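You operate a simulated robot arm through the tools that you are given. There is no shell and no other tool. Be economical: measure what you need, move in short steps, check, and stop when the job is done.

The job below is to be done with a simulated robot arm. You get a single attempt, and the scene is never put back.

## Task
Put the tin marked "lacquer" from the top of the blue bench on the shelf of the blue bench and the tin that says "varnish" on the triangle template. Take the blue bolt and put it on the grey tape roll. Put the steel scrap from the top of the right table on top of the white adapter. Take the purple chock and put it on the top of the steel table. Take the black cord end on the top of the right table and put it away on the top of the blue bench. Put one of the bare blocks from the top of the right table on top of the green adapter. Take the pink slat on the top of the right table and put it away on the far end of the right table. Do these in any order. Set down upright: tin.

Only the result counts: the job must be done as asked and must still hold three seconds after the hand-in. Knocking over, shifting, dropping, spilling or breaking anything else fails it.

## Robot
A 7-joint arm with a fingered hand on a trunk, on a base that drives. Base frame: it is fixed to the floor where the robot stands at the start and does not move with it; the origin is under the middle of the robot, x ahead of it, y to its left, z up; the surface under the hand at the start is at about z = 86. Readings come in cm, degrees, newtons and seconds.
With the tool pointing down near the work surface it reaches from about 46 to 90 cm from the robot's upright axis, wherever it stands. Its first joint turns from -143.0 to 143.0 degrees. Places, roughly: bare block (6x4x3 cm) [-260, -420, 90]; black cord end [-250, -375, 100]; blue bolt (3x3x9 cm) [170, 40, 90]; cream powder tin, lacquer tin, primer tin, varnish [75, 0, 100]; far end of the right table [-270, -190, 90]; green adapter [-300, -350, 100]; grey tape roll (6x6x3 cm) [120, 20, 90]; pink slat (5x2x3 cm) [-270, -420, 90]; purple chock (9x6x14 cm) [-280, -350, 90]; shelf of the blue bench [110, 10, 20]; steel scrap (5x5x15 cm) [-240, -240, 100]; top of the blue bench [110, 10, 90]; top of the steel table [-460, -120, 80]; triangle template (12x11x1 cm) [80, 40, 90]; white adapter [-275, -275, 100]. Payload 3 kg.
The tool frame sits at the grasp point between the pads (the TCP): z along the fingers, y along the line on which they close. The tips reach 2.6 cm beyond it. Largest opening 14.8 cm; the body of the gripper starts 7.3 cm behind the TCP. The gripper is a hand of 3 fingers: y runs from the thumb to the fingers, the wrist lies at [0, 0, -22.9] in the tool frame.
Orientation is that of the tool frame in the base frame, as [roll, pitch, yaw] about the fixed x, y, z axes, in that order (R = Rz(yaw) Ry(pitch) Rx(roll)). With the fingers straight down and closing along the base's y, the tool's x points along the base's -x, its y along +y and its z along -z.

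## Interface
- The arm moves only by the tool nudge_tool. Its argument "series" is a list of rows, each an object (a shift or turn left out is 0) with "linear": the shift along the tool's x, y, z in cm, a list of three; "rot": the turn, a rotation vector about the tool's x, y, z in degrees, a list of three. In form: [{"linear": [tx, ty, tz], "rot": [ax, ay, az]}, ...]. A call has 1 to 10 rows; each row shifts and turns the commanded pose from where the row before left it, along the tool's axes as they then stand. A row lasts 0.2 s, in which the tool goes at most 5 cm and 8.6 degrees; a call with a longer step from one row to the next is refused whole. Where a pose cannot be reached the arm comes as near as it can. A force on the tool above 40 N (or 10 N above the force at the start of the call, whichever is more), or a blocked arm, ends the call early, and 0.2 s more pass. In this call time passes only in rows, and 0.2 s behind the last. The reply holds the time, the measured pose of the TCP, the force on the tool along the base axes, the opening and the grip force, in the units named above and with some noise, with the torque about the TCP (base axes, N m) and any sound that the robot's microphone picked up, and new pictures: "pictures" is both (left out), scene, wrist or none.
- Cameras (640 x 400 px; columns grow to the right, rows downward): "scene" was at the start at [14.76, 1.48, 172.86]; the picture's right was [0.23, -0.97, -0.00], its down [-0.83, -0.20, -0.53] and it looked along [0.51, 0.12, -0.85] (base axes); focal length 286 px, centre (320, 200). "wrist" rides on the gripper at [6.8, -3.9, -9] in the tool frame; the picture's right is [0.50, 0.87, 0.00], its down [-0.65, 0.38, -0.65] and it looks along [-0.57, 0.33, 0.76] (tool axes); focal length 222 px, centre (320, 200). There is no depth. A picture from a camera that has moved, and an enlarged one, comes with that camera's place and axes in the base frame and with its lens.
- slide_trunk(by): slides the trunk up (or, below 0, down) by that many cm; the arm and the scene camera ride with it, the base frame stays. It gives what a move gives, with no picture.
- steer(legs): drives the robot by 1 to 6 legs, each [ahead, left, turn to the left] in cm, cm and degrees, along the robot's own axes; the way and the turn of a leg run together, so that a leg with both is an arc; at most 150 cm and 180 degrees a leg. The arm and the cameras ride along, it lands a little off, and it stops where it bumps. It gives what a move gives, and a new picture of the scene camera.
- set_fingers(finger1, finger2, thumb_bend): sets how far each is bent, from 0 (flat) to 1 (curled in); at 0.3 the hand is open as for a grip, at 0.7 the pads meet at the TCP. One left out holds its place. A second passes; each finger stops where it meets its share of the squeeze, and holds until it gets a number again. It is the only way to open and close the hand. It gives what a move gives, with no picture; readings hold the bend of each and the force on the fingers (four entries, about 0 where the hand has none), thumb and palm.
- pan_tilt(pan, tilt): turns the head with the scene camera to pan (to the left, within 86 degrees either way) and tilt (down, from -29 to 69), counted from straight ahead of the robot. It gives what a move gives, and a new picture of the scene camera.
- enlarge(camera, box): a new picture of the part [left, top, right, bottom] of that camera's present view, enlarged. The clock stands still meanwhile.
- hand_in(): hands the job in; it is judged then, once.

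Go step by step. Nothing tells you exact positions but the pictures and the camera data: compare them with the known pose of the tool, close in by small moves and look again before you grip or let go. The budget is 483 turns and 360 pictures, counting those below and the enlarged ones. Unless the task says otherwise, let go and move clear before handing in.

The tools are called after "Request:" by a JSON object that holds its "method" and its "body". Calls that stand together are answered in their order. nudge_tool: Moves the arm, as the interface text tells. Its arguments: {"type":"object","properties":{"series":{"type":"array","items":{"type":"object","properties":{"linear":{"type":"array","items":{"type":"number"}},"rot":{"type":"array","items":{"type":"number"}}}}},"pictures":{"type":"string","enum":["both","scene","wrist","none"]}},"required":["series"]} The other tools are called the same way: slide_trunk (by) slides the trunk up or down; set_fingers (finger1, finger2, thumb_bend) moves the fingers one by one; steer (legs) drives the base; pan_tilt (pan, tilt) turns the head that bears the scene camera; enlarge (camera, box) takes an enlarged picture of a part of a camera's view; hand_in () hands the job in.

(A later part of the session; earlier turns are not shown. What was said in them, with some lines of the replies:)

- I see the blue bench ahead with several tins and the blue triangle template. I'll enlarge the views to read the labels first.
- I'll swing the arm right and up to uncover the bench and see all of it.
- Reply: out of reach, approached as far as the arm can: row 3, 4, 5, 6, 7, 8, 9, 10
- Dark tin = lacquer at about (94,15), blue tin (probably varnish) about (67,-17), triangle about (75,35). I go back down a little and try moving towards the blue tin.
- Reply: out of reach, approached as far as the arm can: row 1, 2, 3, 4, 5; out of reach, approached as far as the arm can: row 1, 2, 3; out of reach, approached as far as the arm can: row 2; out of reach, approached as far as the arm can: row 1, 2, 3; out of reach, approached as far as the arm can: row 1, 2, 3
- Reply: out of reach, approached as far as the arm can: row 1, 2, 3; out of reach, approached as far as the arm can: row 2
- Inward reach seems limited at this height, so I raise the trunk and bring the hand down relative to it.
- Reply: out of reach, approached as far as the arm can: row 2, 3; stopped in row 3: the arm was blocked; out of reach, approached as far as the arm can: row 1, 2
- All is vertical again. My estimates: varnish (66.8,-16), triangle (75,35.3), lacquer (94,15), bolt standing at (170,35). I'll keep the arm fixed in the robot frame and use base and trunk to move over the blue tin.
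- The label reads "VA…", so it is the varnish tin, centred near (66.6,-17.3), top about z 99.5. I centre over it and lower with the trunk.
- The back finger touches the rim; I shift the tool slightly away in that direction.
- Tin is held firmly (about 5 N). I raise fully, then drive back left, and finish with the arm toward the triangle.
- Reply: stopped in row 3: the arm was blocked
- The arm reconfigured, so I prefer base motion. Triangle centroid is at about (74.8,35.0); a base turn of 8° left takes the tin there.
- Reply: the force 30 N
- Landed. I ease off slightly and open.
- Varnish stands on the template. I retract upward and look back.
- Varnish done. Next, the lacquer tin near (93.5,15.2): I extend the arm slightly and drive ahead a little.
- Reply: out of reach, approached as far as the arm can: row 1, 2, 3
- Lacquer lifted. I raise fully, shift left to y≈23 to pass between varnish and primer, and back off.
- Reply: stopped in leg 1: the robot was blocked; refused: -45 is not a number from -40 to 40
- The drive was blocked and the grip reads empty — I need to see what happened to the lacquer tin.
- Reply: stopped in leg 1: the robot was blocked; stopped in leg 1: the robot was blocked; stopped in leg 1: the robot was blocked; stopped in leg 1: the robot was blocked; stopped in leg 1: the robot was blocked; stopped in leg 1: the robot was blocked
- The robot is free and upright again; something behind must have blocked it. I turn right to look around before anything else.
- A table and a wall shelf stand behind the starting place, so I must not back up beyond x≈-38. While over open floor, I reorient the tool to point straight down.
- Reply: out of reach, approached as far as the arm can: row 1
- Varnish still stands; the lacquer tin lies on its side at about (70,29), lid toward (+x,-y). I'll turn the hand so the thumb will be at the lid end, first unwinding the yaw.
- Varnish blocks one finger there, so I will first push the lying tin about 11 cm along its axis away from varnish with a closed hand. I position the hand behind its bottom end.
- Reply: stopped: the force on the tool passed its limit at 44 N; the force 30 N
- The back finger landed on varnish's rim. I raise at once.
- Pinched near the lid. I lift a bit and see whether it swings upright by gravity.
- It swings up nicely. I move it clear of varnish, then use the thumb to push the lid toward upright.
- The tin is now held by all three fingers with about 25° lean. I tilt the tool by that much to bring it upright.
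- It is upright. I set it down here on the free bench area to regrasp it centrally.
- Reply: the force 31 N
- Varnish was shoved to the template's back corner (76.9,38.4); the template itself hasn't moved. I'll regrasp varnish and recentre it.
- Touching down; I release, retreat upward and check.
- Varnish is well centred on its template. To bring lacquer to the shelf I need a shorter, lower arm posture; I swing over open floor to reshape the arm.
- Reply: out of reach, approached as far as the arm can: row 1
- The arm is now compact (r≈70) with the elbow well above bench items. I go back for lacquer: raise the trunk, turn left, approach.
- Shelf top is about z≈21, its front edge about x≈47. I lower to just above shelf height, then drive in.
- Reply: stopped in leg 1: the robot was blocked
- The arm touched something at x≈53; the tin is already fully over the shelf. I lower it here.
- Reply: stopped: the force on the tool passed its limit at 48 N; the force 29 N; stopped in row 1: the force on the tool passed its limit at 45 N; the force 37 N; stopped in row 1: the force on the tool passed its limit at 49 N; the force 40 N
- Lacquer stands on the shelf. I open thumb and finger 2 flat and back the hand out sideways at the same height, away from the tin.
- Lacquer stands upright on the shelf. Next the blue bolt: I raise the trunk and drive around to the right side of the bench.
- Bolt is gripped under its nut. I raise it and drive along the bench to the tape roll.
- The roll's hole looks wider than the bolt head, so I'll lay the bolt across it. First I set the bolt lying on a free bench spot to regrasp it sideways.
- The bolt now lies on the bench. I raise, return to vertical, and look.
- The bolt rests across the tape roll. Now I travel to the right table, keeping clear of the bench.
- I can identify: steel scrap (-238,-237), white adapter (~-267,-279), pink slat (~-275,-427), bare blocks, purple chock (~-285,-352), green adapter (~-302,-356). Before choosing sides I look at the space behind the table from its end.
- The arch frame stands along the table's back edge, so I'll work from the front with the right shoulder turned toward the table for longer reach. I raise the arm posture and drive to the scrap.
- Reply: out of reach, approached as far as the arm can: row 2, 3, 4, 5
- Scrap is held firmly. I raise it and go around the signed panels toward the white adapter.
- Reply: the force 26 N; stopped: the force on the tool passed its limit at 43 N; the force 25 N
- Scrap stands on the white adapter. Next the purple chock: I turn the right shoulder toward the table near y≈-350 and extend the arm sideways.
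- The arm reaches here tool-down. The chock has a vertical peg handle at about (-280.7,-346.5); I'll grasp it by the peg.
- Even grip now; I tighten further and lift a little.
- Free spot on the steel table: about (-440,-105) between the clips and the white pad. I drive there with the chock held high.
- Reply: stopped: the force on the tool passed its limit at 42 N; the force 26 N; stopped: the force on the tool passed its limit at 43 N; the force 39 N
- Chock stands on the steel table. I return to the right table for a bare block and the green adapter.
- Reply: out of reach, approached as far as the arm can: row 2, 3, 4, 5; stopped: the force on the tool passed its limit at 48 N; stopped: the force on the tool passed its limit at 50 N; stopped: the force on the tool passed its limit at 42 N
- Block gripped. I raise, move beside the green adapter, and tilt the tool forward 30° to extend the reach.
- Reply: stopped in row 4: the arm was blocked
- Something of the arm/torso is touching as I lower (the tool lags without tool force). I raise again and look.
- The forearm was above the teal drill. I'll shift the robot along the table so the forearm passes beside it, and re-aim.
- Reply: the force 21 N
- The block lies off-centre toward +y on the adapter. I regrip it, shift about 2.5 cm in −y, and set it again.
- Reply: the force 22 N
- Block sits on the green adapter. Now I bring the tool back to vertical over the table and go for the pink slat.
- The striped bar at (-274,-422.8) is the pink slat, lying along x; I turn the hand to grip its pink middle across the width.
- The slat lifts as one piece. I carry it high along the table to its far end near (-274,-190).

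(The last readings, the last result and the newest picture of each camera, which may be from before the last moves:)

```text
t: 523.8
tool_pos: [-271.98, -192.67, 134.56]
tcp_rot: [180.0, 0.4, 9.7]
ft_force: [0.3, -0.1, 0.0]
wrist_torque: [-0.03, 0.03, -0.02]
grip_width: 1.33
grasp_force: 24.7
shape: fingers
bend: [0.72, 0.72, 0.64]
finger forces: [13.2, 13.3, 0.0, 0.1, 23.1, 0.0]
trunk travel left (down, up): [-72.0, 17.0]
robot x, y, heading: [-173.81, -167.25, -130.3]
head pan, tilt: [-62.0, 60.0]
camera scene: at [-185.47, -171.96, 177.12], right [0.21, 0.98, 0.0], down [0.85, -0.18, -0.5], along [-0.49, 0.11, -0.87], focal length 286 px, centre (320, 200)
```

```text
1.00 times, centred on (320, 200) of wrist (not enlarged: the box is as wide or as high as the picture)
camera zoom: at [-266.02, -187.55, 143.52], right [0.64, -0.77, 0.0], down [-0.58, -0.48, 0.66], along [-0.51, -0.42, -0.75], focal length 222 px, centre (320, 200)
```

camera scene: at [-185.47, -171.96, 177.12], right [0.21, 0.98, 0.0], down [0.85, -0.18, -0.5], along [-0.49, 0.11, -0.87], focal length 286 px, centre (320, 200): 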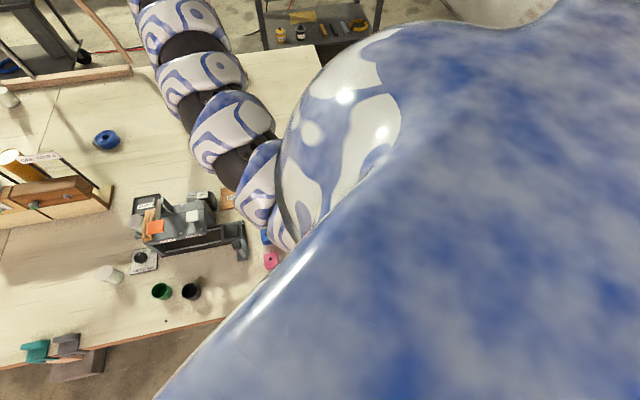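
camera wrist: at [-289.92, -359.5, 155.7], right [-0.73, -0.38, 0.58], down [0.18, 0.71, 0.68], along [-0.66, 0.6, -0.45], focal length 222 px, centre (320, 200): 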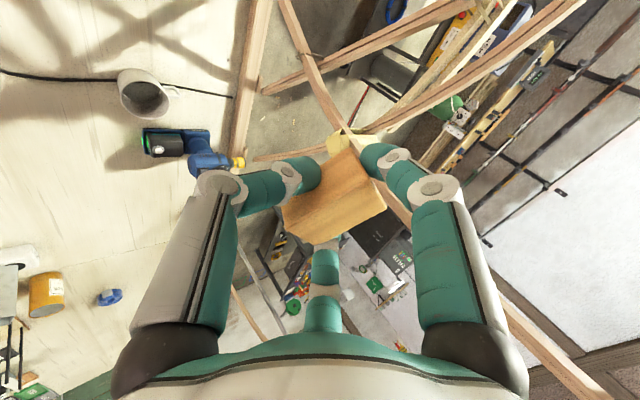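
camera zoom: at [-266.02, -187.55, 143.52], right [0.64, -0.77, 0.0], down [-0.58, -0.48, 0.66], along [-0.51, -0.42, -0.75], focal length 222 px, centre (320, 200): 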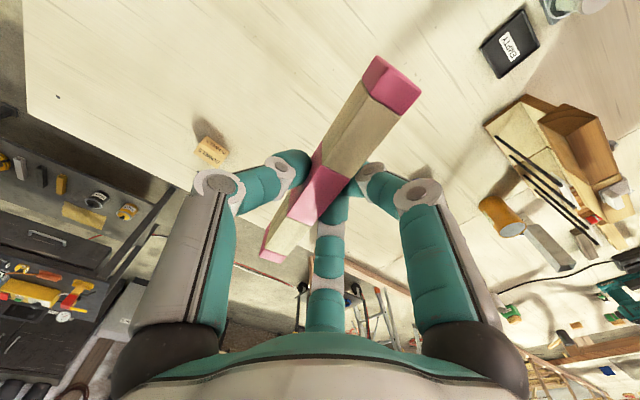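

Request:
{"method": "nudge_tool", "body": {"series": [{"linear": [0, 0, 4]}, {"linear": [0, 0, 4]}, {"linear": [0, 0, 4]}, {"linear": [0, 0, 4]}, {"linear": [0, 0, 4]}, {"linear": [0, 0, 4]}], "pictures": "none"}}

Request:
{"method": "slide_trunk", "body": {"by": -15}}

Request:
{"method": "enlarge", "body": {"camera": "wrist", "box": [160, 20, 480, 220]}}

```text
t: 525.2
tool_pos: [-272.1, -192.98, 110.25]
tcp_rot: [-180.0, 0.4, 9.7]
ft_force: [0.1, -0.7, 0.4]
wrist_torque: [0.01, -0.03, 0.03]
grip_width: 1.31
grasp_force: 25.4
shape: fingers
bend: [0.72, 0.72, 0.64]
finger forces: [13.4, 13.5, 0.0, 0.0, 23.1, 0.0]
trunk travel left (down, up): [-72.0, 17.0]
robot x, y, heading: [-173.94, -167.11, -130.3]
head pan, tilt: [-62.0, 60.0]
```

```text
t: 526.9
tool_pos: [-272.14, -192.89, 95.39]
tcp_rot: [180.0, 0.5, 9.7]
ft_force: [0.5, 0.3, -0.6]
wrist_torque: [0.0, -0.02, -0.02]
grip_width: 1.29
grasp_force: 25.1
shape: fingers
bend: [0.72, 0.72, 0.64]
finger forces: [13.5, 13.5, 0.0, 0.0, 23.1, 0.0]
trunk travel left (down, up): [-57.0, 32.0]
robot x, y, heading: [-173.6, -167.01, -130.2]
head pan, tilt: [-62.0, 60.0]
```

```text
2.00 times, centred on (320, 120) of wrist
camera zoom: at [-266.06, -187.81, 104.42], right [0.64, -0.77, 0.0], down [-0.58, -0.48, 0.66], along [-0.51, -0.42, -0.75], focal length 444 px, centre (320, 360)
```

zoom: 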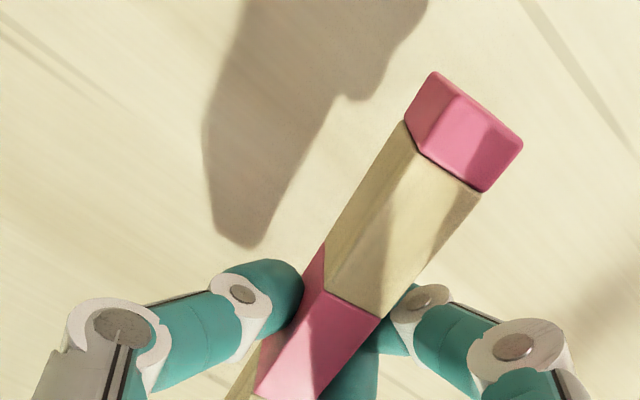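

Free wood below. I lower the last centimetres and release.

Request:
{"method": "slide_trunk", "body": {"by": -3}}

Request:
{"method": "slide_trunk", "body": {"by": -0.7}}

Request:
{"method": "slide_trunk", "body": {"by": -0.5}}

```text
t: 527.7
tool_pos: [-272.11, -192.81, 92.45]
tcp_rot: [179.9, 0.5, 9.7]
ft_force: [-0.2, -0.3, -0.8]
wrist_torque: [-0.02, -0.01, 0.02]
grip_width: 1.31
grasp_force: 24.8
shape: fingers
bend: [0.72, 0.72, 0.64]
finger forces: [13.5, 13.5, 0.1, 0.0, 23.1, 0.1]
trunk travel left (down, up): [-54.0, 35.0]
robot x, y, heading: [-173.51, -166.96, -129.8]
head pan, tilt: [-62.0, 60.0]
```

```text
t: 528.2
tool_pos: [-271.95, -192.91, 91.68]
tcp_rot: [-180.0, 0.5, 9.6]
ft_force: [0.3, -1.1, -0.3]
wrist_torque: [-0.01, 0.02, 0.0]
grip_width: 1.33
grasp_force: 24.9
shape: fingers
bend: [0.72, 0.72, 0.64]
finger forces: [13.5, 13.5, 0.0, 0.0, 23.1, 0.0]
trunk travel left (down, up): [-53.3, 35.7]
robot x, y, heading: [-173.71, -167.04, -130.2]
head pan, tilt: [-62.0, 60.0]
```

```text
t: 528.8
tool_pos: [-272.04, -192.87, 91.1]
tcp_rot: [-180.0, 0.5, 9.7]
ft_force: [0.5, 0.1, -0.5]
wrist_torque: [0.01, 0.01, 0.03]
grip_width: 1.29
grasp_force: 25.2
shape: fingers
bend: [0.72, 0.72, 0.64]
finger forces: [13.5, 13.5, 0.1, 0.0, 23.1, 0.1]
trunk travel left (down, up): [-52.8, 36.2]
robot x, y, heading: [-173.43, -167.63, -130.5]
head pan, tilt: [-62.0, 60.0]
```

Request:
{"method": "slide_trunk", "body": {"by": -0.5}}

Request:
{"method": "slide_trunk", "body": {"by": -0.5}}

Request:
{"method": "slide_trunk", "body": {"by": -0.5}}

```text
t: 529.3
tool_pos: [-272.13, -192.81, 90.93]
tcp_rot: [180.0, 0.8, 9.7]
ft_force: [-1.6, 0.9, 15.8]
wrist_torque: [0.02, 0.07, 0.01]
grip_width: 1.29
grasp_force: 28.2
shape: fingers
bend: [0.72, 0.73, 0.64]
finger forces: [15.3, 15.4, 0.0, 0.0, 26.5, 0.0]
trunk travel left (down, up): [-52.3, 36.7]
robot x, y, heading: [-173.96, -166.93, -130.1]
head pan, tilt: [-62.0, 60.0]
```

```text
t: 529.8
tool_pos: [-272.09, -192.67, 90.78]
tcp_rot: [179.9, 0.8, 9.6]
ft_force: [-5.5, 2.9, 36.7]
wrist_torque: [0.02, 0.09, 0.06]
grip_width: 1.27
grasp_force: 35.8
shape: fingers
bend: [0.73, 0.73, 0.74]
finger forces: [19.1, 19.3, 0.0, 0.1, 32.5, 0.1]
trunk travel left (down, up): [-51.8, 37.2]
robot x, y, heading: [-174.26, -167.03, -130.1]
head pan, tilt: [-62.0, 60.0]
```

```text
t: 530.2
tool_pos: [-272.08, -192.75, 90.62]
tcp_rot: [179.9, 1.0, 9.6]
ft_force: [5.3, 3.8, 28.1]
wrist_torque: [0.08, -0.1, 0.06]
grip_width: 1.27
grasp_force: 33.9
shape: fingers
bend: [0.73, 0.73, 0.75]
finger forces: [19.3, 19.2, 0.0, 0.0, 30.2, 0.1]
trunk travel left (down, up): [-51.6, 37.4]
robot x, y, heading: [-173.57, -167.15, -130.0]
head pan, tilt: [-62.0, 60.0]
stopped: the force on the tool passed its limit at 51 N (the readings are from after the stop); the commanded pose is now the measured one
```

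Request:
{"method": "slide_trunk", "body": {"by": 0.7}}

Request:
{"method": "set_fingers", "body": {"finger1": 0.5, "finger2": 0.5, "thumb_bend": 0.5}}

Request:
{"method": "slide_trunk", "body": {"by": 15}}

Request:
{"method": "enlarge", "body": {"camera": "wrist", "box": [160, 20, 480, 220]}}

```text
t: 530.8
tool_pos: [-272.12, -192.79, 90.72]
tcp_rot: [-179.9, 0.7, 9.6]
ft_force: [1.0, 1.2, 3.3]
wrist_torque: [0.05, 0.01, 0.0]
grip_width: 1.31
grasp_force: 27.8
shape: fingers
bend: [0.73, 0.73, 0.74]
finger forces: [15.5, 15.7, 0.1, 0.1, 23.7, 0.0]
trunk travel left (down, up): [-52.3, 36.7]
robot x, y, heading: [-173.91, -167.27, -130.1]
head pan, tilt: [-62.0, 60.0]
```

```text
t: 531.8
tool_pos: [-272.16, -192.84, 91.33]
tcp_rot: [179.9, 1.2, 9.6]
ft_force: [-8.5, -5.5, 37.3]
wrist_torque: [0.4, -0.07, 0.19]
grip_width: 4.43
grasp_force: 19.2
shape: fingers
bend: [0.55, 0.5, 0.53]
finger forces: [15.8, 2.2, 0.0, 0.0, 20.1, 0.0]
trunk travel left (down, up): [-52.3, 36.7]
robot x, y, heading: [-173.68, -167.21, -130.4]
head pan, tilt: [-62.0, 60.0]
```

```text
t: 533.5
tool_pos: [-272.33, -192.68, 106.01]
tcp_rot: [-180.0, 0.8, 9.7]
ft_force: [-0.1, 1.0, 1.2]
wrist_torque: [0.0, -0.01, 0.01]
grip_width: 6.15
grasp_force: 0.0
shape: fingers
bend: [0.5, 0.5, 0.5]
finger forces: [0.0, 0.0, 0.0, 0.0, 0.0, 0.0]
trunk travel left (down, up): [-67.3, 21.7]
robot x, y, heading: [-174.01, -167.14, -130.4]
head pan, tilt: [-62.0, 60.0]
```

```text
2.00 times, centred on (320, 120) of wrist
camera zoom: at [-266.22, -187.78, 114.83], right [0.64, -0.77, -0.01], down [-0.57, -0.48, 0.66], along [-0.51, -0.42, -0.75], focal length 444 px, centre (320, 360)
```

zoom: 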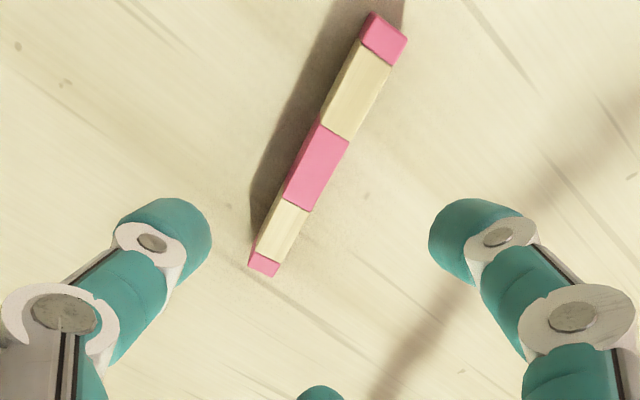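

The slat lies at the far end. Last object: the black cord end ("S") at about (-261,-380). I return there and orient the hand so its stick passes between fingers.

Request:
{"method": "slide_trunk", "body": {"by": 21}}

Request:
{"method": "steer", "body": {"legs": [[67.7, 64.9, 0], [67.7, 64.9, 0]]}}

Request:
{"method": "nudge_tool", "body": {"series": [{"rot": [0, 0, 7.8]}, {"rot": [0, 0, 7.8]}, {"rot": [0, 0, 7.8]}, {"rot": [0, 0, 7.8]}, {"rot": [0, 0, 7.8]}, {"rot": [0, 0, 7.8]}, {"rot": [0, 0, 7.8]}, {"rot": [0, 0, 7.8]}, {"rot": [0, 0, 7.6]}], "pictures": "none"}}

Request:
{"method": "enlarge", "body": {"camera": "wrist", "box": [160, 0, 480, 200]}}

```text
t: 535.8
tool_pos: [-272.3, -192.86, 126.9]
tcp_rot: [-179.9, 0.7, 9.6]
ft_force: [0.1, -0.6, -0.5]
wrist_torque: [0.02, 0.02, -0.01]
grip_width: 6.16
grasp_force: 0.1
shape: fingers
bend: [0.5, 0.5, 0.5]
finger forces: [0.1, 0.0, 0.0, 0.0, 0.0, 0.0]
trunk travel left (down, up): [-88.3, 0.7]
robot x, y, heading: [-173.88, -167.01, -130.1]
head pan, tilt: [-62.0, 60.0]
```

```text
t: 545.1
tool_pos: [-259.7, -379.43, 126.9]
tcp_rot: [-180.0, 0.7, 10.2]
ft_force: [0.6, -0.3, 0.4]
wrist_torque: [0.01, -0.01, 0.0]
grip_width: 6.17
grasp_force: 0.0
shape: fingers
bend: [0.5, 0.5, 0.5]
finger forces: [0.0, 0.0, 0.0, 0.0, 0.0, 0.0]
trunk travel left (down, up): [-88.3, 0.7]
robot x, y, heading: [-161.61, -352.98, -129.7]
head pan, tilt: [-62.0, 60.0]
camera scene: at [-173.15, -357.69, 193.4], right [0.2, 0.98, 0.0], down [0.85, -0.17, -0.5], along [-0.49, 0.1, -0.87], focal length 286 px, centre (320, 200)
```

scene: 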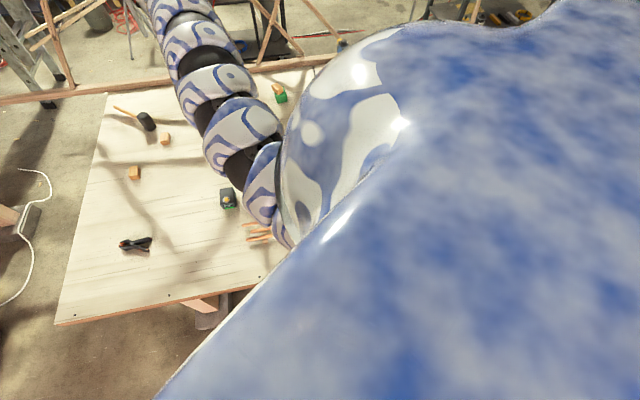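

```text
t: 547.1
tool_pos: [-259.67, -379.26, 126.87]
tcp_rot: [179.3, 0.2, -59.9]
ft_force: [0.5, -0.2, -0.6]
wrist_torque: [0.03, 0.01, 0.01]
grip_width: 6.17
grasp_force: 0.1
shape: fingers
bend: [0.5, 0.5, 0.5]
finger forces: [0.0, 0.1, 0.0, 0.0, 0.0, 0.0]
trunk travel left (down, up): [-88.3, 0.7]
robot x, y, heading: [-161.61, -352.79, -129.4]
head pan, tilt: [-62.0, 60.0]
```

```text
2.00 times, centred on (320, 100) of wrist
camera zoom: at [-252.88, -383.14, 135.91], right [-0.5, -0.87, 0.01], down [-0.65, 0.38, 0.66], along [-0.58, 0.32, -0.75], focal length 444 px, centre (320, 400)
```

zoom: 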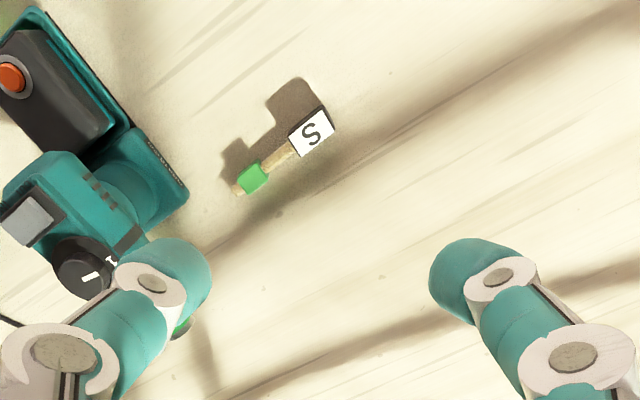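

Request:
{"method": "nudge_tool", "body": {"series": [{"linear": [-0.15, -0.5, 0]}], "pictures": "none"}}

Request:
{"method": "slide_trunk", "body": {"by": -28}}

Request:
{"method": "enlarge", "body": {"camera": "wrist", "box": [160, 20, 480, 220]}}

```text
t: 547.5
tool_pos: [-259.29, -379.05, 126.9]
tcp_rot: [179.2, 0.2, -59.8]
ft_force: [0.1, 0.1, -0.3]
wrist_torque: [0.04, 0.01, 0.0]
grip_width: 6.16
grasp_force: 0.1
shape: fingers
bend: [0.5, 0.5, 0.5]
finger forces: [0.0, 0.0, 0.0, 0.1, 0.1, 0.0]
trunk travel left (down, up): [-88.3, 0.7]
robot x, y, heading: [-161.3, -352.89, -129.6]
head pan, tilt: [-62.0, 60.0]
```

```text
t: 550.4
tool_pos: [-259.32, -379.01, 98.91]
tcp_rot: [179.4, 0.2, -59.9]
ft_force: [-0.8, 0.3, -0.2]
wrist_torque: [0.01, -0.03, 0.02]
grip_width: 6.14
grasp_force: 0.2
shape: fingers
bend: [0.5, 0.5, 0.5]
finger forces: [0.0, 0.0, 0.0, 0.1, 0.0, 0.0]
trunk travel left (down, up): [-60.3, 28.7]
robot x, y, heading: [-161.54, -352.42, -129.6]
head pan, tilt: [-62.0, 60.0]
```

```text
2.00 times, centred on (320, 120) of wrist
camera zoom: at [-252.51, -382.84, 107.87], right [-0.5, -0.87, 0.01], down [-0.65, 0.38, 0.66], along [-0.58, 0.32, -0.75], focal length 444 px, centre (320, 360)
```

zoom: 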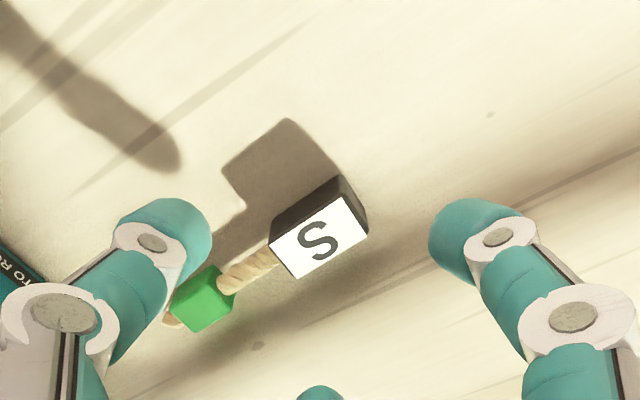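

Request:
{"method": "slide_trunk", "body": {"by": -7}}

Request:
{"method": "set_fingers", "body": {"finger1": 0.62, "finger2": 0.62, "thumb_bend": 0.62}}

Request:
{"method": "set_fingers", "body": {"finger1": 0.85, "finger2": 0.85, "thumb_bend": 0.85}}

Request:
{"method": "slide_trunk", "body": {"by": 4}}

Request:
{"method": "enlarge", "body": {"camera": "wrist", "box": [160, 40, 480, 240]}}

```text
t: 551.4
tool_pos: [-259.24, -379.06, 91.81]
tcp_rot: [179.3, 0.2, -59.8]
ft_force: [-0.4, -0.1, -1.3]
wrist_torque: [0.0, -0.03, 0.02]
grip_width: 6.18
grasp_force: 0.0
shape: fingers
bend: [0.5, 0.5, 0.5]
finger forces: [0.0, 0.0, 0.0, 0.0, 0.1, 0.1]
trunk travel left (down, up): [-53.3, 35.7]
robot x, y, heading: [-161.39, -352.53, -129.6]
head pan, tilt: [-62.0, 60.0]
```

```text
t: 552.4
tool_pos: [-259.29, -379.12, 91.93]
tcp_rot: [179.3, 0.2, -59.8]
ft_force: [-0.2, -0.4, -0.5]
wrist_torque: [0.01, 0.01, -0.01]
grip_width: 2.38
grasp_force: 0.1
shape: fingers
bend: [0.62, 0.62, 0.62]
finger forces: [0.1, 0.1, 0.1, 0.0, 0.0, 0.1]
trunk travel left (down, up): [-53.3, 35.7]
robot x, y, heading: [-161.64, -352.79, -129.5]
head pan, tilt: [-62.0, 60.0]
```

```text
t: 553.4
tool_pos: [-259.31, -378.94, 91.86]
tcp_rot: [179.3, 0.2, -59.7]
ft_force: [0.3, -0.5, 1.1]
wrist_torque: [-0.04, 0.01, 0.01]
grip_width: 1.4
grasp_force: 20.1
shape: fingers
bend: [0.63, 0.6, 0.74]
finger forces: [10.9, 12.2, 0.1, 0.0, 17.4, 0.1]
trunk travel left (down, up): [-53.3, 35.7]
robot x, y, heading: [-161.68, -352.88, -129.7]
head pan, tilt: [-62.0, 60.0]
```

```text
t: 554.3
tool_pos: [-259.44, -379.03, 95.86]
tcp_rot: [179.3, 0.2, -59.7]
ft_force: [-1.0, 0.8, 0.5]
wrist_torque: [-0.05, 0.0, -0.01]
grip_width: 1.42
grasp_force: 19.7
shape: fingers
bend: [0.63, 0.6, 0.74]
finger forces: [10.6, 12.3, 0.1, 0.0, 17.1, 0.0]
trunk travel left (down, up): [-57.3, 31.7]
robot x, y, heading: [-161.43, -352.77, -129.8]
head pan, tilt: [-62.0, 60.0]
```

```text
2.00 times, centred on (320, 140) of wrist
camera zoom: at [-252.54, -382.85, 104.83], right [-0.5, -0.87, 0.01], down [-0.65, 0.38, 0.66], along [-0.58, 0.32, -0.75], focal length 444 px, centre (320, 320)
```

zoom: 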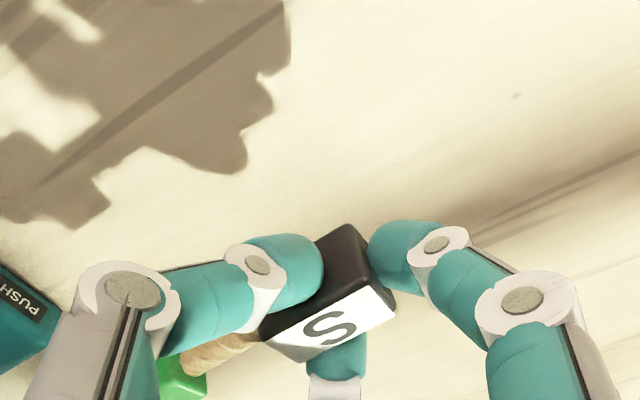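

Request:
{"method": "slide_trunk", "body": {"by": 31.5}}

Request:
{"method": "steer", "body": {"legs": [[-26.4, 31.4, 0], [-106.5, -89.4, 0], [-125.5, 9.5, 0], [-81.7, 97.3, 0], [0, 0, -104.9]]}}

```text
t: 557.4
tool_pos: [-259.32, -379.06, 127.38]
tcp_rot: [179.3, 0.2, -59.8]
ft_force: [0.0, 0.1, 0.1]
wrist_torque: [-0.04, 0.0, 0.0]
grip_width: 1.36
grasp_force: 20.1
shape: fingers
bend: [0.63, 0.6, 0.74]
finger forces: [10.5, 12.3, 0.0, 0.1, 17.3, 0.0]
trunk travel left (down, up): [-88.8, 0.2]
robot x, y, heading: [-161.45, -352.59, -129.7]
head pan, tilt: [-62.0, 60.0]
```

```text
t: 583.0
tool_pos: [107.07, -26.66, 127.45]
tcp_rot: [179.3, 0.3, -169.8]
ft_force: [0.2, -0.1, -0.5]
wrist_torque: [0.0, 0.02, 0.0]
grip_width: 1.29
grasp_force: 19.3
shape: fingers
bend: [0.63, 0.6, 0.75]
finger forces: [9.7, 12.3, 0.0, 0.1, 16.5, 0.0]
trunk travel left (down, up): [-88.8, 0.2]
robot x, y, heading: [98.31, -127.55, 120.2]
head pan, tilt: [-62.0, 60.0]
camera scene: at [97.79, -115.09, 193.9], right [0.85, -0.53, 0.0], down [-0.46, -0.74, -0.5], along [0.26, 0.43, -0.87], focal length 286 px, centre (320, 200)
```

scene: 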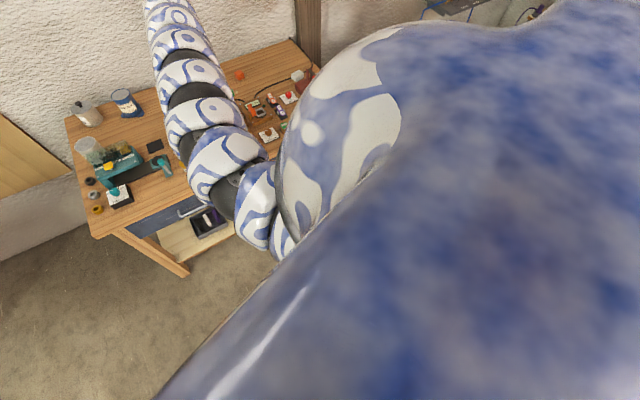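

Request:
{"method": "steer", "body": {"legs": [[53.1, -13.5, 0]]}}

Request:
{"method": "enlarge", "body": {"camera": "wrist", "box": [0, 0, 640, 400]}}

```text
t: 586.1
tool_pos: [92.66, 26.08, 127.32]
tcp_rot: [179.4, 0.2, -170.2]
ft_force: [-0.6, -0.9, -0.7]
wrist_torque: [0.0, -0.02, 0.01]
grip_width: 1.27
grasp_force: 19.7
shape: fingers
bend: [0.63, 0.6, 0.75]
finger forces: [9.5, 12.3, 0.0, 0.0, 16.4, 0.0]
trunk travel left (down, up): [-88.8, 0.2]
robot x, y, heading: [83.27, -74.82, 119.8]
head pan, tilt: [-62.0, 60.0]
camera scene: at [82.72, -62.23, 193.89], right [0.85, -0.53, 0.0], down [-0.46, -0.73, -0.5], along [0.27, 0.42, -0.87], focal length 286 px, centre (320, 200)
```

scene: 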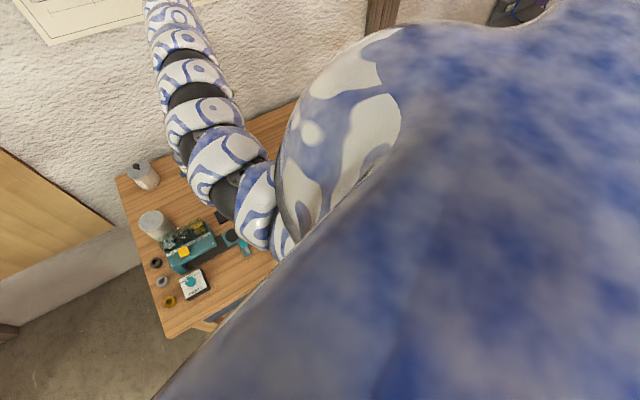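

```text
1.00 times, centred on (320, 200) of wrist (not enlarged: the box is as wide or as high as the picture)
camera zoom: at [86.55, 20.99, 136.3], right [-0.64, 0.77, 0.01], down [0.58, 0.48, 0.66], along [0.5, 0.43, -0.75], focal length 222 px, centre (320, 200)
```

zoom: 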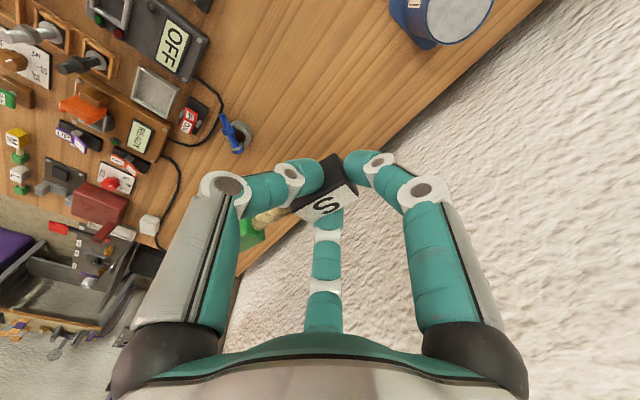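

Request:
{"method": "slide_trunk", "body": {"by": -33}}

Request:
{"method": "slide_trunk", "body": {"by": -3}}

Request:
{"method": "slide_trunk", "body": {"by": -1}}

Request:
{"method": "slide_trunk", "body": {"by": -0.6}}

```text
t: 589.4
tool_pos: [92.6, 25.95, 94.36]
tcp_rot: [179.1, 0.1, -170.2]
ft_force: [-0.4, 0.4, -0.7]
wrist_torque: [-0.01, 0.07, 0.01]
grip_width: 1.24
grasp_force: 19.3
shape: fingers
bend: [0.63, 0.6, 0.75]
finger forces: [9.4, 12.4, 0.1, 0.0, 16.6, 0.0]
trunk travel left (down, up): [-55.8, 33.2]
robot x, y, heading: [82.98, -74.84, 119.6]
head pan, tilt: [-62.0, 60.0]
```

```text
t: 590.1
tool_pos: [92.56, 26.05, 91.41]
tcp_rot: [179.2, 0.2, -170.2]
ft_force: [0.1, 0.0, 0.1]
wrist_torque: [-0.04, 0.0, 0.0]
grip_width: 1.25
grasp_force: 18.7
shape: fingers
bend: [0.63, 0.6, 0.75]
finger forces: [9.4, 12.4, 0.1, 0.1, 16.6, 0.0]
trunk travel left (down, up): [-52.8, 36.2]
robot x, y, heading: [82.81, -74.75, 120.0]
head pan, tilt: [-62.0, 60.0]
```

```text
t: 590.7
tool_pos: [92.6, 26.07, 90.37]
tcp_rot: [179.3, 0.2, -170.1]
ft_force: [-0.1, 0.1, 0.3]
wrist_torque: [0.01, -0.01, -0.03]
grip_width: 1.25
grasp_force: 18.8
shape: fingers
bend: [0.63, 0.6, 0.75]
finger forces: [9.4, 12.4, 0.0, 0.0, 16.6, 0.0]
trunk travel left (down, up): [-51.8, 37.2]
robot x, y, heading: [83.16, -74.78, 120.0]
head pan, tilt: [-62.0, 60.0]
```

```text
t: 591.2
tool_pos: [92.58, 26.12, 89.8]
tcp_rot: [179.2, 0.3, -170.3]
ft_force: [0.0, -0.5, 4.5]
wrist_torque: [0.09, 0.04, -0.01]
grip_width: 1.23
grasp_force: 20.3
shape: fingers
bend: [0.63, 0.6, 0.75]
finger forces: [10.5, 11.9, 0.0, 0.0, 17.3, 0.1]
trunk travel left (down, up): [-51.2, 37.8]
robot x, y, heading: [83.1, -74.76, 119.7]
head pan, tilt: [-62.0, 60.0]
```

Touchdown. I open and retreat upward, then check.

Request:
{"method": "set_fingers", "body": {"finger1": 0.52, "finger2": 0.52, "thumb_bend": 0.55}}

Request:
{"method": "slide_trunk", "body": {"by": 37}}

Request:
{"method": "enlarge", "body": {"camera": "wrist", "box": [120, 0, 520, 250]}}

```text
t: 592.2
tool_pos: [92.69, 26.04, 89.82]
tcp_rot: [179.4, 0.2, -170.2]
ft_force: [0.6, 0.1, 0.0]
wrist_torque: [-0.01, -0.01, 0.0]
grip_width: 5.01
grasp_force: 0.0
shape: fingers
bend: [0.52, 0.52, 0.55]
finger forces: [0.1, 0.0, 0.1, 0.1, 0.0, 0.1]
trunk travel left (down, up): [-51.2, 37.8]
robot x, y, heading: [83.14, -74.73, 119.8]
head pan, tilt: [-62.0, 60.0]
```

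```text
t: 595.8
tool_pos: [92.69, 25.87, 126.75]
tcp_rot: [179.3, 0.1, -170.1]
ft_force: [0.2, 1.0, 0.2]
wrist_torque: [0.01, 0.03, 0.0]
grip_width: 5.04
grasp_force: 0.0
shape: fingers
bend: [0.52, 0.52, 0.55]
finger forces: [0.0, 0.0, 0.1, 0.0, 0.0, 0.0]
trunk travel left (down, up): [-88.2, 0.8]
robot x, y, heading: [82.93, -74.72, 120.0]
head pan, tilt: [-62.0, 60.0]
```

```text
1.60 times, centred on (320, 125) of wrist
camera zoom: at [86.56, 20.93, 135.74], right [-0.64, 0.77, 0.01], down [0.58, 0.48, 0.66], along [0.5, 0.43, -0.75], focal length 355 px, centre (320, 320)
```

zoom: 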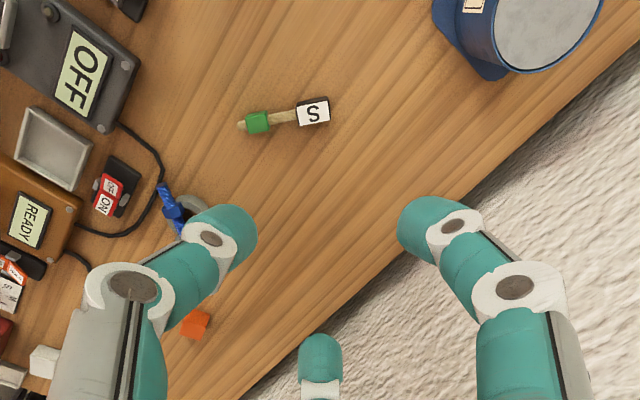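

The cord end rests on the blue bench; bolt on the tape roll and varnish on its template are visible and unchanged, and the hand is clear and empty. I hand in.

Request:
{"method": "hand_in", "body": {}}

```text
The job is handed in.
```

I handed the job in with every item placed where you asked and the hand empty and clear. A few things went wrong on the way and could count against it.

| Item | Where it is now |
|---|---|
| Lacquer tin | Upright on the shelf of the blue bench, near the front edge |
| Varnish tin | Upright, centred on the triangle template |
| Blue bolt | Lying across the grey tape roll |
| Steel scrap | Standing on the white adapter |
| Purple chock | On the top of the steel table, close beside a red clip that looks unmoved |
| Black cord end | On the top of the blue bench; I took this to be the black block marked "S" with its stick and green end |
| Bare block | Lying on the green adapter, slightly off-centre |
| Pink slat | On the far end of the right table; I moved the whole striped bar, which lifted as one piece |

- **Lacquer tin dropped:** the robot was blocked while backing away from the bench, tilted slightly and dropped the tin onto the bench top. I stood it up again before putting it on the shelf. I never found out what blocked the robot, so I can't rule out having bumped or moved something behind the start position.
- **Varnish tin pushed:** the fallen lacquer tin shoved the varnish tin toward the template's edge, and a finger later pressed on its rim. I picked it up and centred it again.
- **Teal drill touched:** while I was placing the bare block, the arm probably pressed on the teal drill on the right table. The drill was still standing afterwards.

I did not look at the lacquer tin, the scrap, the chock, the block or the slat again just before handing in. Each was standing or lying steadily when I last saw it.
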